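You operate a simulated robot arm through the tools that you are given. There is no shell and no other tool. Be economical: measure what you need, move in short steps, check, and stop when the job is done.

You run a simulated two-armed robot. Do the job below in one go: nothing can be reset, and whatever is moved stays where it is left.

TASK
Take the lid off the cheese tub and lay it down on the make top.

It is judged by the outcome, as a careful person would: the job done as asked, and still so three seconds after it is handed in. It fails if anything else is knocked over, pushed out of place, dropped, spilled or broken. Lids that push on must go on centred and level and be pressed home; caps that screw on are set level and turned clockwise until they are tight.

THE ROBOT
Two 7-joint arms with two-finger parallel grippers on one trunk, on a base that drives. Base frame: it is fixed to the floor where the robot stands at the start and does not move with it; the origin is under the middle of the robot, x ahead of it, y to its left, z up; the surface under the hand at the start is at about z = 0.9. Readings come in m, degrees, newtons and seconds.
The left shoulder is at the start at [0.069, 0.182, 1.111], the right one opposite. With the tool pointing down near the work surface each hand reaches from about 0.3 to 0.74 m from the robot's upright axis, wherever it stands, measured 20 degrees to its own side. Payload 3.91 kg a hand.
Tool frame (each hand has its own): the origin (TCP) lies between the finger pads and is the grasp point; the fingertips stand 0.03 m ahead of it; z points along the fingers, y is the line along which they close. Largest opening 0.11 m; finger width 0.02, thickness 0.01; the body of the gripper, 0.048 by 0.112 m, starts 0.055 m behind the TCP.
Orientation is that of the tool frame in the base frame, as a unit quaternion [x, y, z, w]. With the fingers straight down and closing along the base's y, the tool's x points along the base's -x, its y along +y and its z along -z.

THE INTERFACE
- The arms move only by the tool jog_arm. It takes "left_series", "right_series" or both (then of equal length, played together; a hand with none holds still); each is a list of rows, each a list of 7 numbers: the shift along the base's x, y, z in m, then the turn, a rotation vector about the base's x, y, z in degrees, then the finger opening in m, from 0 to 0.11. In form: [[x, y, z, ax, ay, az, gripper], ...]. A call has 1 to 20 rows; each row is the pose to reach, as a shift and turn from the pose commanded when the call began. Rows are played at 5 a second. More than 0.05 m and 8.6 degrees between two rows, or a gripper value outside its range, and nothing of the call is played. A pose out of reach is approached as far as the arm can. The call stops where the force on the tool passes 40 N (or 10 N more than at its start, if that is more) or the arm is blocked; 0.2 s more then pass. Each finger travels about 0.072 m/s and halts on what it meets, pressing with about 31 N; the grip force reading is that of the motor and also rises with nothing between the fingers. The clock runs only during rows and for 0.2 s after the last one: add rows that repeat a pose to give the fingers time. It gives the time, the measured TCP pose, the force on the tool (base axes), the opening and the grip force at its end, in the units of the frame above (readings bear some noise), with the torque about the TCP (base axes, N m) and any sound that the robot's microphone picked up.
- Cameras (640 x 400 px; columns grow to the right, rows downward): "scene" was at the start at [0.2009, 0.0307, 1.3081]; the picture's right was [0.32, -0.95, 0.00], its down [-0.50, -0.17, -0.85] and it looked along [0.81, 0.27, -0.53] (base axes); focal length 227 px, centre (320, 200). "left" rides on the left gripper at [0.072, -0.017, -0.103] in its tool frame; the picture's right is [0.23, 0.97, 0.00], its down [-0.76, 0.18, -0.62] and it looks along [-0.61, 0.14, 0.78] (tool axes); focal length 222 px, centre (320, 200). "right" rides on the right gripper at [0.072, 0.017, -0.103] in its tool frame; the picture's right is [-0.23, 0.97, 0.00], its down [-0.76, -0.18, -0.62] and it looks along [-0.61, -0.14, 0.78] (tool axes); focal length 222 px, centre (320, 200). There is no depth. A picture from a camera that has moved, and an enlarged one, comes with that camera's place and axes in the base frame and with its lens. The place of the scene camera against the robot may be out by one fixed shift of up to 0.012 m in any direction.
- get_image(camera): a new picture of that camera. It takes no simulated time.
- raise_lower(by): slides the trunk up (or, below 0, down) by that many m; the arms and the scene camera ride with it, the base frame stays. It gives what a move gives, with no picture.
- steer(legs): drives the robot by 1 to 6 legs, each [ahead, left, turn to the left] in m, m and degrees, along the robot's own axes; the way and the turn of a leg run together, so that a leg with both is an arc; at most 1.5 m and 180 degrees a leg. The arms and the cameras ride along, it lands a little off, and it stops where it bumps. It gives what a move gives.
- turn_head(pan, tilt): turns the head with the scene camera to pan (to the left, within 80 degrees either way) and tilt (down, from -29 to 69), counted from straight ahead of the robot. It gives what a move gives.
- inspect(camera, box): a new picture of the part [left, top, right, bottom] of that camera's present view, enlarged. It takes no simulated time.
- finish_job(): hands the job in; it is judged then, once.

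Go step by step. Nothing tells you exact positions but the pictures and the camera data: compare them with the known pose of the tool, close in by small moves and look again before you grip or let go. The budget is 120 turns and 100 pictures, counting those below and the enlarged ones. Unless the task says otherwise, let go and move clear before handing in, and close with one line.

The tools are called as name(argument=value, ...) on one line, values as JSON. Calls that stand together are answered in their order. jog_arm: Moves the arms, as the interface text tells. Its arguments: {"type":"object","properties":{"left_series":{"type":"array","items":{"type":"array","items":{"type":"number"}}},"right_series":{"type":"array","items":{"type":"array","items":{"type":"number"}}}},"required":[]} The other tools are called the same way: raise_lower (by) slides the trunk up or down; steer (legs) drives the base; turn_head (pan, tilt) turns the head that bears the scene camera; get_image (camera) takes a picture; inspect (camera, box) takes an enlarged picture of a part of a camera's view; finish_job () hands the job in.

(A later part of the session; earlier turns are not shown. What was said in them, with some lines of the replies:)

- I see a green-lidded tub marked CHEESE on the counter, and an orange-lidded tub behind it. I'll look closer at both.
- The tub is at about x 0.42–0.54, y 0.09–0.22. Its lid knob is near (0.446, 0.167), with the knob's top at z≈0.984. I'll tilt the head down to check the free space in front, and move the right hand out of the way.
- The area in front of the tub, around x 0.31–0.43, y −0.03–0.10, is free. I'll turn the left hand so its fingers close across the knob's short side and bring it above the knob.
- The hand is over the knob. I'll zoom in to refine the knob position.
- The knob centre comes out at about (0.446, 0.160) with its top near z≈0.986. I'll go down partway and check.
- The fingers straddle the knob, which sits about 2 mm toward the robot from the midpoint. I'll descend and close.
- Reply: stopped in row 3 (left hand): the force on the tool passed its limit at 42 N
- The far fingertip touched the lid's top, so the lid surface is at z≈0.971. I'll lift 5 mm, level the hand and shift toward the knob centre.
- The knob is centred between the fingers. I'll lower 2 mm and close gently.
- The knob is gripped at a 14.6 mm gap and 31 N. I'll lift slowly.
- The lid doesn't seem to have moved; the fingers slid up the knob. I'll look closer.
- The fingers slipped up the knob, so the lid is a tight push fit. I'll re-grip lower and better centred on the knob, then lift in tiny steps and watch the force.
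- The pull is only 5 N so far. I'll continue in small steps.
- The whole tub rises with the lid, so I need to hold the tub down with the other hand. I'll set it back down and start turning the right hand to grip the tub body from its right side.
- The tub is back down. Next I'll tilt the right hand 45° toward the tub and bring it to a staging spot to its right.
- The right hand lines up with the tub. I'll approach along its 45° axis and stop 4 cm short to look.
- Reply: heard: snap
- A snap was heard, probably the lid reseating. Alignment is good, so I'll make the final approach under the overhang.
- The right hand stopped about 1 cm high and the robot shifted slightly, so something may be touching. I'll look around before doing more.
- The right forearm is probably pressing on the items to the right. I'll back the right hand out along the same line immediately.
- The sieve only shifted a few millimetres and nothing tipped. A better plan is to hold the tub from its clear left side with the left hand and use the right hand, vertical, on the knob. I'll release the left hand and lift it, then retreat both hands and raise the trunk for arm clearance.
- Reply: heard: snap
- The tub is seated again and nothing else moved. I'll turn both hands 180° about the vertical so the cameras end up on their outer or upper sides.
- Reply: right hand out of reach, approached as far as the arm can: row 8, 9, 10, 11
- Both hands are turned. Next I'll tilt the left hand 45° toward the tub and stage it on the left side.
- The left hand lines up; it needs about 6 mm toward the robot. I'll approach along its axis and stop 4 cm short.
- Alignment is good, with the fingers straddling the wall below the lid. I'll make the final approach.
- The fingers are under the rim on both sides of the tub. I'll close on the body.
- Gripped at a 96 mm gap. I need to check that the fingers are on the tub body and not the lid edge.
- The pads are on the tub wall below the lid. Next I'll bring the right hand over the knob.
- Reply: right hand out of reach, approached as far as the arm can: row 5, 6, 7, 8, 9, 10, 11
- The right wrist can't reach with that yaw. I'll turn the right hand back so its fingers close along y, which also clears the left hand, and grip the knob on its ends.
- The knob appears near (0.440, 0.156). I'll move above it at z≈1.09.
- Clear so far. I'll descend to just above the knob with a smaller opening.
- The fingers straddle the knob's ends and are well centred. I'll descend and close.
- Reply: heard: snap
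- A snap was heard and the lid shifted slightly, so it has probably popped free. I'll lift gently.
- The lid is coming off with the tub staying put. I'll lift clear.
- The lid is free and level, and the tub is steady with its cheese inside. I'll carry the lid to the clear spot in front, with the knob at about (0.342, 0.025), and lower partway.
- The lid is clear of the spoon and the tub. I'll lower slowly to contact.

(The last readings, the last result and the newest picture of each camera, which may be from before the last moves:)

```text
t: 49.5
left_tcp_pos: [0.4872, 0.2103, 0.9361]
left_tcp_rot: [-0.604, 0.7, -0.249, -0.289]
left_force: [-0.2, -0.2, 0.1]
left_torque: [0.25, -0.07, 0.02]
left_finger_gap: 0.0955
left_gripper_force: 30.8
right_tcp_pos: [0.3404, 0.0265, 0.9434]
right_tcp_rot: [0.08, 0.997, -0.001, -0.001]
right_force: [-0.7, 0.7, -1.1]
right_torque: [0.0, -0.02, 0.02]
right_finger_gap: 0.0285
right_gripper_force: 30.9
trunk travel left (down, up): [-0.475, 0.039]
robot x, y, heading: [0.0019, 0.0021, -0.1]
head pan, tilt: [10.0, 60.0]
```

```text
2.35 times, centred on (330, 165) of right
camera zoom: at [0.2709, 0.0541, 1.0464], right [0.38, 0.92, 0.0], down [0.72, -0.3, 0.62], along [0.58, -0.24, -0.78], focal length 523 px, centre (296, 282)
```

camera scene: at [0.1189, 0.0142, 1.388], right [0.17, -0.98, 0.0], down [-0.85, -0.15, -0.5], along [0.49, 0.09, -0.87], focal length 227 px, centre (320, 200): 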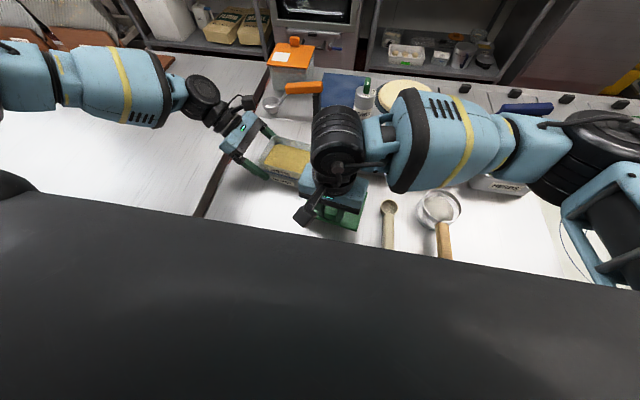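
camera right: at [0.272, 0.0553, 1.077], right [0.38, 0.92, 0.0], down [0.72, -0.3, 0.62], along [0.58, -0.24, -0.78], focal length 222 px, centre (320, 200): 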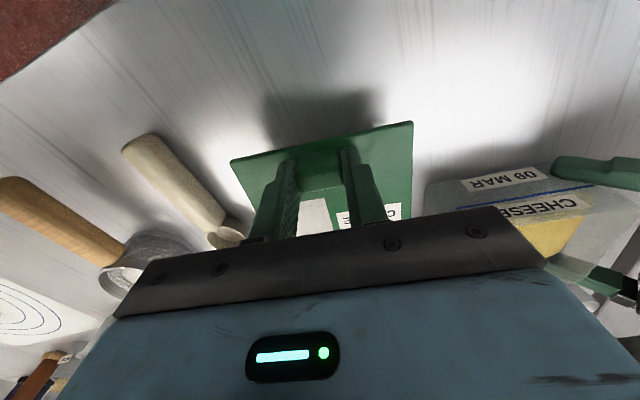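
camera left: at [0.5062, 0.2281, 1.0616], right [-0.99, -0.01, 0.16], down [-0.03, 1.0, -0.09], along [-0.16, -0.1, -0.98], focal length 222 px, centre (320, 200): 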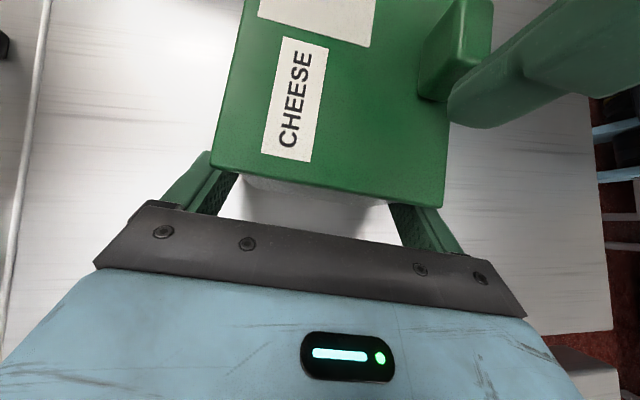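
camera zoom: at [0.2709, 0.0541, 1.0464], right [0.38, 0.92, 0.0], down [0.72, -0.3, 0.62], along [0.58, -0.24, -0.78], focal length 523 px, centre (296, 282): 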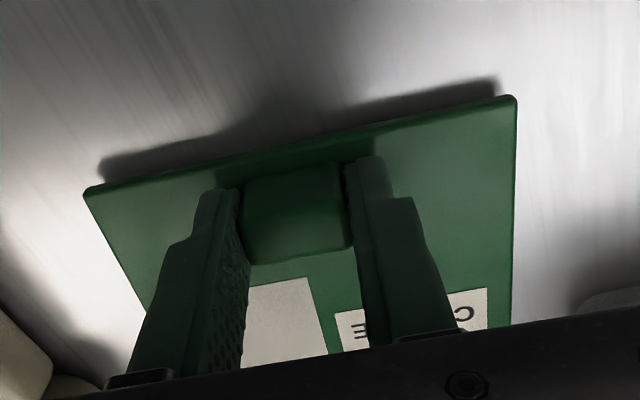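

Still a few millimetres up. I'll keep going in small steps.

jog_arm(right_series=[[0, 0, -0.002, 0, 0, 0, 0.0], [0, 0, -0.003, 0, 0, 0, 0.0]])

jog_arm(right_series=[[0, 0, -0.002, 0, 0, 0, 0.0], [0, 0, -0.002, 0, 0, 0, 0.0]])

inspect(camera="right", box=[200, 80, 460, 250])

```text
t: 50.1
left_tcp_pos: [0.4875, 0.2098, 0.9375]
left_tcp_rot: [-0.603, 0.701, -0.248, -0.289]
left_force: [-0.5, -0.3, -0.2]
left_torque: [0.22, -0.05, 0.01]
left_finger_gap: 0.0961
left_gripper_force: 31.2
right_tcp_pos: [0.3417, 0.0252, 0.9414]
right_tcp_rot: [0.08, 0.997, 0.001, 0.0]
right_force: [0.0, 0.4, -0.9]
right_torque: [0.0, 0.0, 0.0]
right_finger_gap: 0.0285
right_gripper_force: 31.2
trunk travel left (down, up): [-0.475, 0.039]
robot x, y, heading: [-0.0046, 0.001, 0.3]
head pan, tilt: [10.0, 60.0]
```

```text
t: 50.7
left_tcp_pos: [0.4872, 0.2106, 0.9369]
left_tcp_rot: [-0.603, 0.701, -0.248, -0.288]
left_force: [0.9, 0.1, -0.1]
left_torque: [0.23, -0.04, 0.01]
left_finger_gap: 0.0956
left_gripper_force: 31.2
right_tcp_pos: [0.3417, 0.0252, 0.9387]
right_tcp_rot: [0.08, 0.997, 0.0, 0.001]
right_force: [-0.1, -1.6, 8.9]
right_torque: [-0.11, -0.02, -0.03]
right_finger_gap: 0.0287
right_gripper_force: 30.7
trunk travel left (down, up): [-0.475, 0.039]
robot x, y, heading: [-0.0052, -0.0015, -0.2]
head pan, tilt: [10.0, 60.0]
```

```text
2.35 times, centred on (330, 165) of right
camera zoom: at [0.2711, 0.0538, 1.0417], right [0.38, 0.92, 0.0], down [0.72, -0.3, 0.62], along [0.58, -0.24, -0.78], focal length 523 px, centre (296, 282)
```

zoom: 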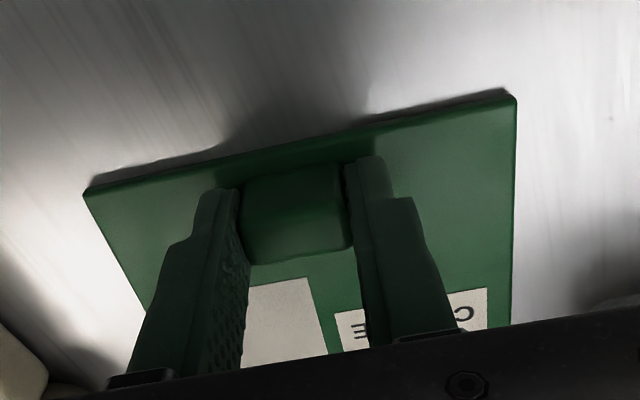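

The lid is touching the top at about 9 N. I'll open the right hand, lift clear, and also open the left hand and back it straight out from the tub.

jog_arm(right_series=[[0, 0, 0.001, 0, 0, 0, 0.02], [0, 0, 0.001, 0, 0, 0, 0.035], [0, 0, 0.001, 0, 0, 0, 0.045], [0, 0, 0.001, 0, 0, 0, 0.05], [0, 0, 0.03, 0, 0, 0, 0.05], [0, 0, 0.07, 0, 0, 0, 0.05], [0, 0, 0.12, 0, 0, 0, 0.05], [0, 0, 0.16, 0, 0, 0, 0.05]])

jog_arm(left_series=[[0, 0, 0, 0, 0, 0, 0.1], [0, 0, 0, 0, 0, 0, 0.11], [0.0015, 0.01, 0.009, 0, 0, 0, 0.11], [0.004, 0.028, 0.026, 0, 0, 0, 0.11], [0.009, 0.06, 0.06, 0, 0, 0, 0.11], [0.014, 0.09, 0.09, 0, 0, 0, 0.11], [0.014, 0.11, 0.13, 0, 0, 0, 0.11]])

get_image(camera="scene")

get_image(camera="right")

```text
t: 52.5
left_tcp_pos: [0.4867, 0.2115, 0.9375]
left_tcp_rot: [-0.603, 0.701, -0.248, -0.289]
left_force: [-0.6, 0.5, 0.6]
left_torque: [0.02, -0.1, -0.01]
left_finger_gap: 0.0958
left_gripper_force: 31.4
right_tcp_pos: [0.3417, 0.0248, 1.1014]
right_tcp_rot: [0.08, 0.997, 0.0, -0.001]
right_force: [0.1, 0.7, -0.1]
right_torque: [0.03, -0.01, -0.01]
right_finger_gap: 0.0501
right_gripper_force: 0.0
trunk travel left (down, up): [-0.475, 0.039]
robot x, y, heading: [0.0005, 0.0045, -0.1]
head pan, tilt: [10.0, 60.0]
```

```text
t: 54.1
left_tcp_pos: [0.4967, 0.3193, 1.0693]
left_tcp_rot: [-0.603, 0.701, -0.249, -0.288]
left_force: [-0.3, -0.7, -0.2]
left_torque: [-0.01, -0.02, 0.03]
left_finger_gap: 0.1099
left_gripper_force: 0.0
right_tcp_pos: [0.3423, 0.0239, 1.1016]
right_tcp_rot: [0.08, 0.997, 0.0, 0.001]
right_force: [-0.6, -0.2, 0.0]
right_torque: [0.03, -0.04, 0.01]
right_finger_gap: 0.0502
right_gripper_force: 0.0
trunk travel left (down, up): [-0.475, 0.039]
robot x, y, heading: [0.0026, 0.0004, 0.0]
head pan, tilt: [10.0, 60.0]
```

```text
32 pictures are left
camera scene: at [0.1177, 0.0139, 1.3882], right [0.17, -0.98, 0.0], down [-0.85, -0.15, -0.5], along [0.49, 0.09, -0.87], focal length 227 px, centre (320, 200)
```

scene: 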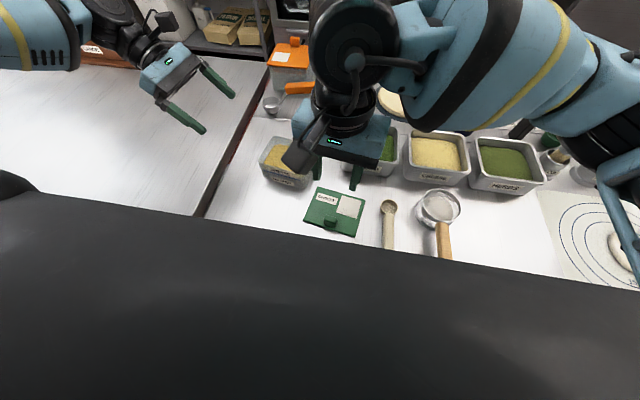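

```text
31 pictures are left
camera right: at [0.2715, 0.0525, 1.2041], right [0.38, 0.93, 0.0], down [0.72, -0.3, 0.62], along [0.58, -0.24, -0.78], focal length 222 px, centre (320, 200)
```

right: 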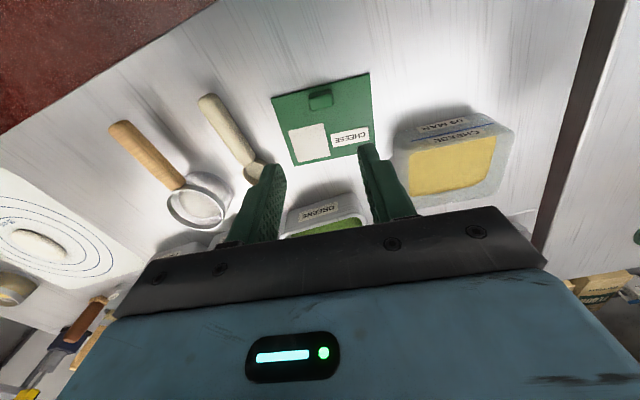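

The lid lies flat on the make top and the tub stands upright. I'll move the right arm further up and away and take one last look.

jog_arm(right_series=[[0.01, 0, 0.04, 0, 0, 0, 0.06], [0.02, -0.02, 0.08, 0, 0, 0, 0.08], [0.03, -0.06, 0.1, 0, 0, 0, 0.08], [0.04, -0.1, 0.1, 0, 0, 0, 0.08], [0.05, -0.145, 0.1, 0, 0, 0, 0.08], [0.06, -0.19, 0.1, 0, 0, 0, 0.08]])

get_image(camera="scene")

inspect(camera="scene", box=[240, 120, 480, 270])

```text
t: 55.5
left_tcp_pos: [0.4971, 0.3173, 1.0686]
left_tcp_rot: [-0.603, 0.701, -0.249, -0.288]
left_force: [0.6, -0.4, -0.2]
left_torque: [0.03, 0.01, 0.02]
left_finger_gap: 0.1099
left_gripper_force: 0.0
right_tcp_pos: [0.3977, -0.1648, 1.1991]
right_tcp_rot: [0.079, 0.997, 0.001, 0.0]
right_force: [-0.1, -0.4, 0.2]
right_torque: [0.02, 0.01, 0.0]
right_finger_gap: 0.0799
right_gripper_force: 0.1
trunk travel left (down, up): [-0.475, 0.039]
robot x, y, heading: [0.0014, -0.0001, -0.0]
head pan, tilt: [10.0, 60.0]
```

```text
30 pictures are left
camera scene: at [0.1184, 0.0126, 1.3881], right [0.17, -0.98, 0.0], down [-0.85, -0.15, -0.5], along [0.49, 0.09, -0.87], focal length 227 px, centre (320, 200)
```

scene: 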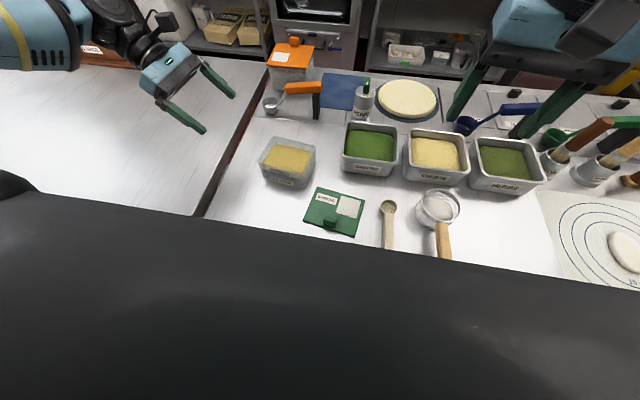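

```text
2.67 times, centred on (360, 195) of scene
camera zoom: at [0.1184, 0.0126, 1.3881], right [0.17, -0.98, 0.0], down [-0.85, -0.15, -0.5], along [0.49, 0.09, -0.87], focal length 605 px, centre (213, 213)
```

zoom: 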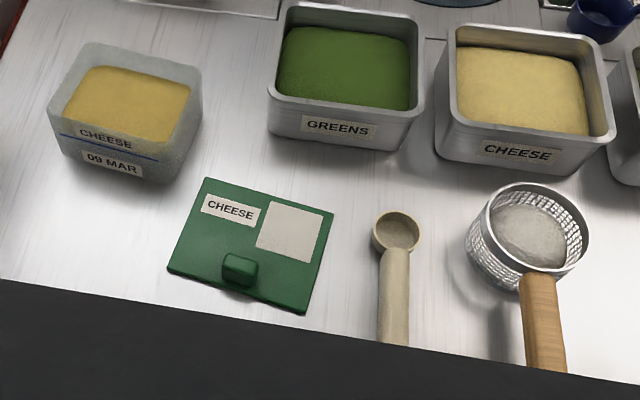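

The lid lies flat on the make top, the open cheese tub stands upright, and both hands are clear. I'm handing the job in.

finish_job()

```text
The job is handed in.
```

The lid is off the cheese tub and lying flat on the make top; my right forearm nudged the sieve about 7 mm along the way, and I left it there.
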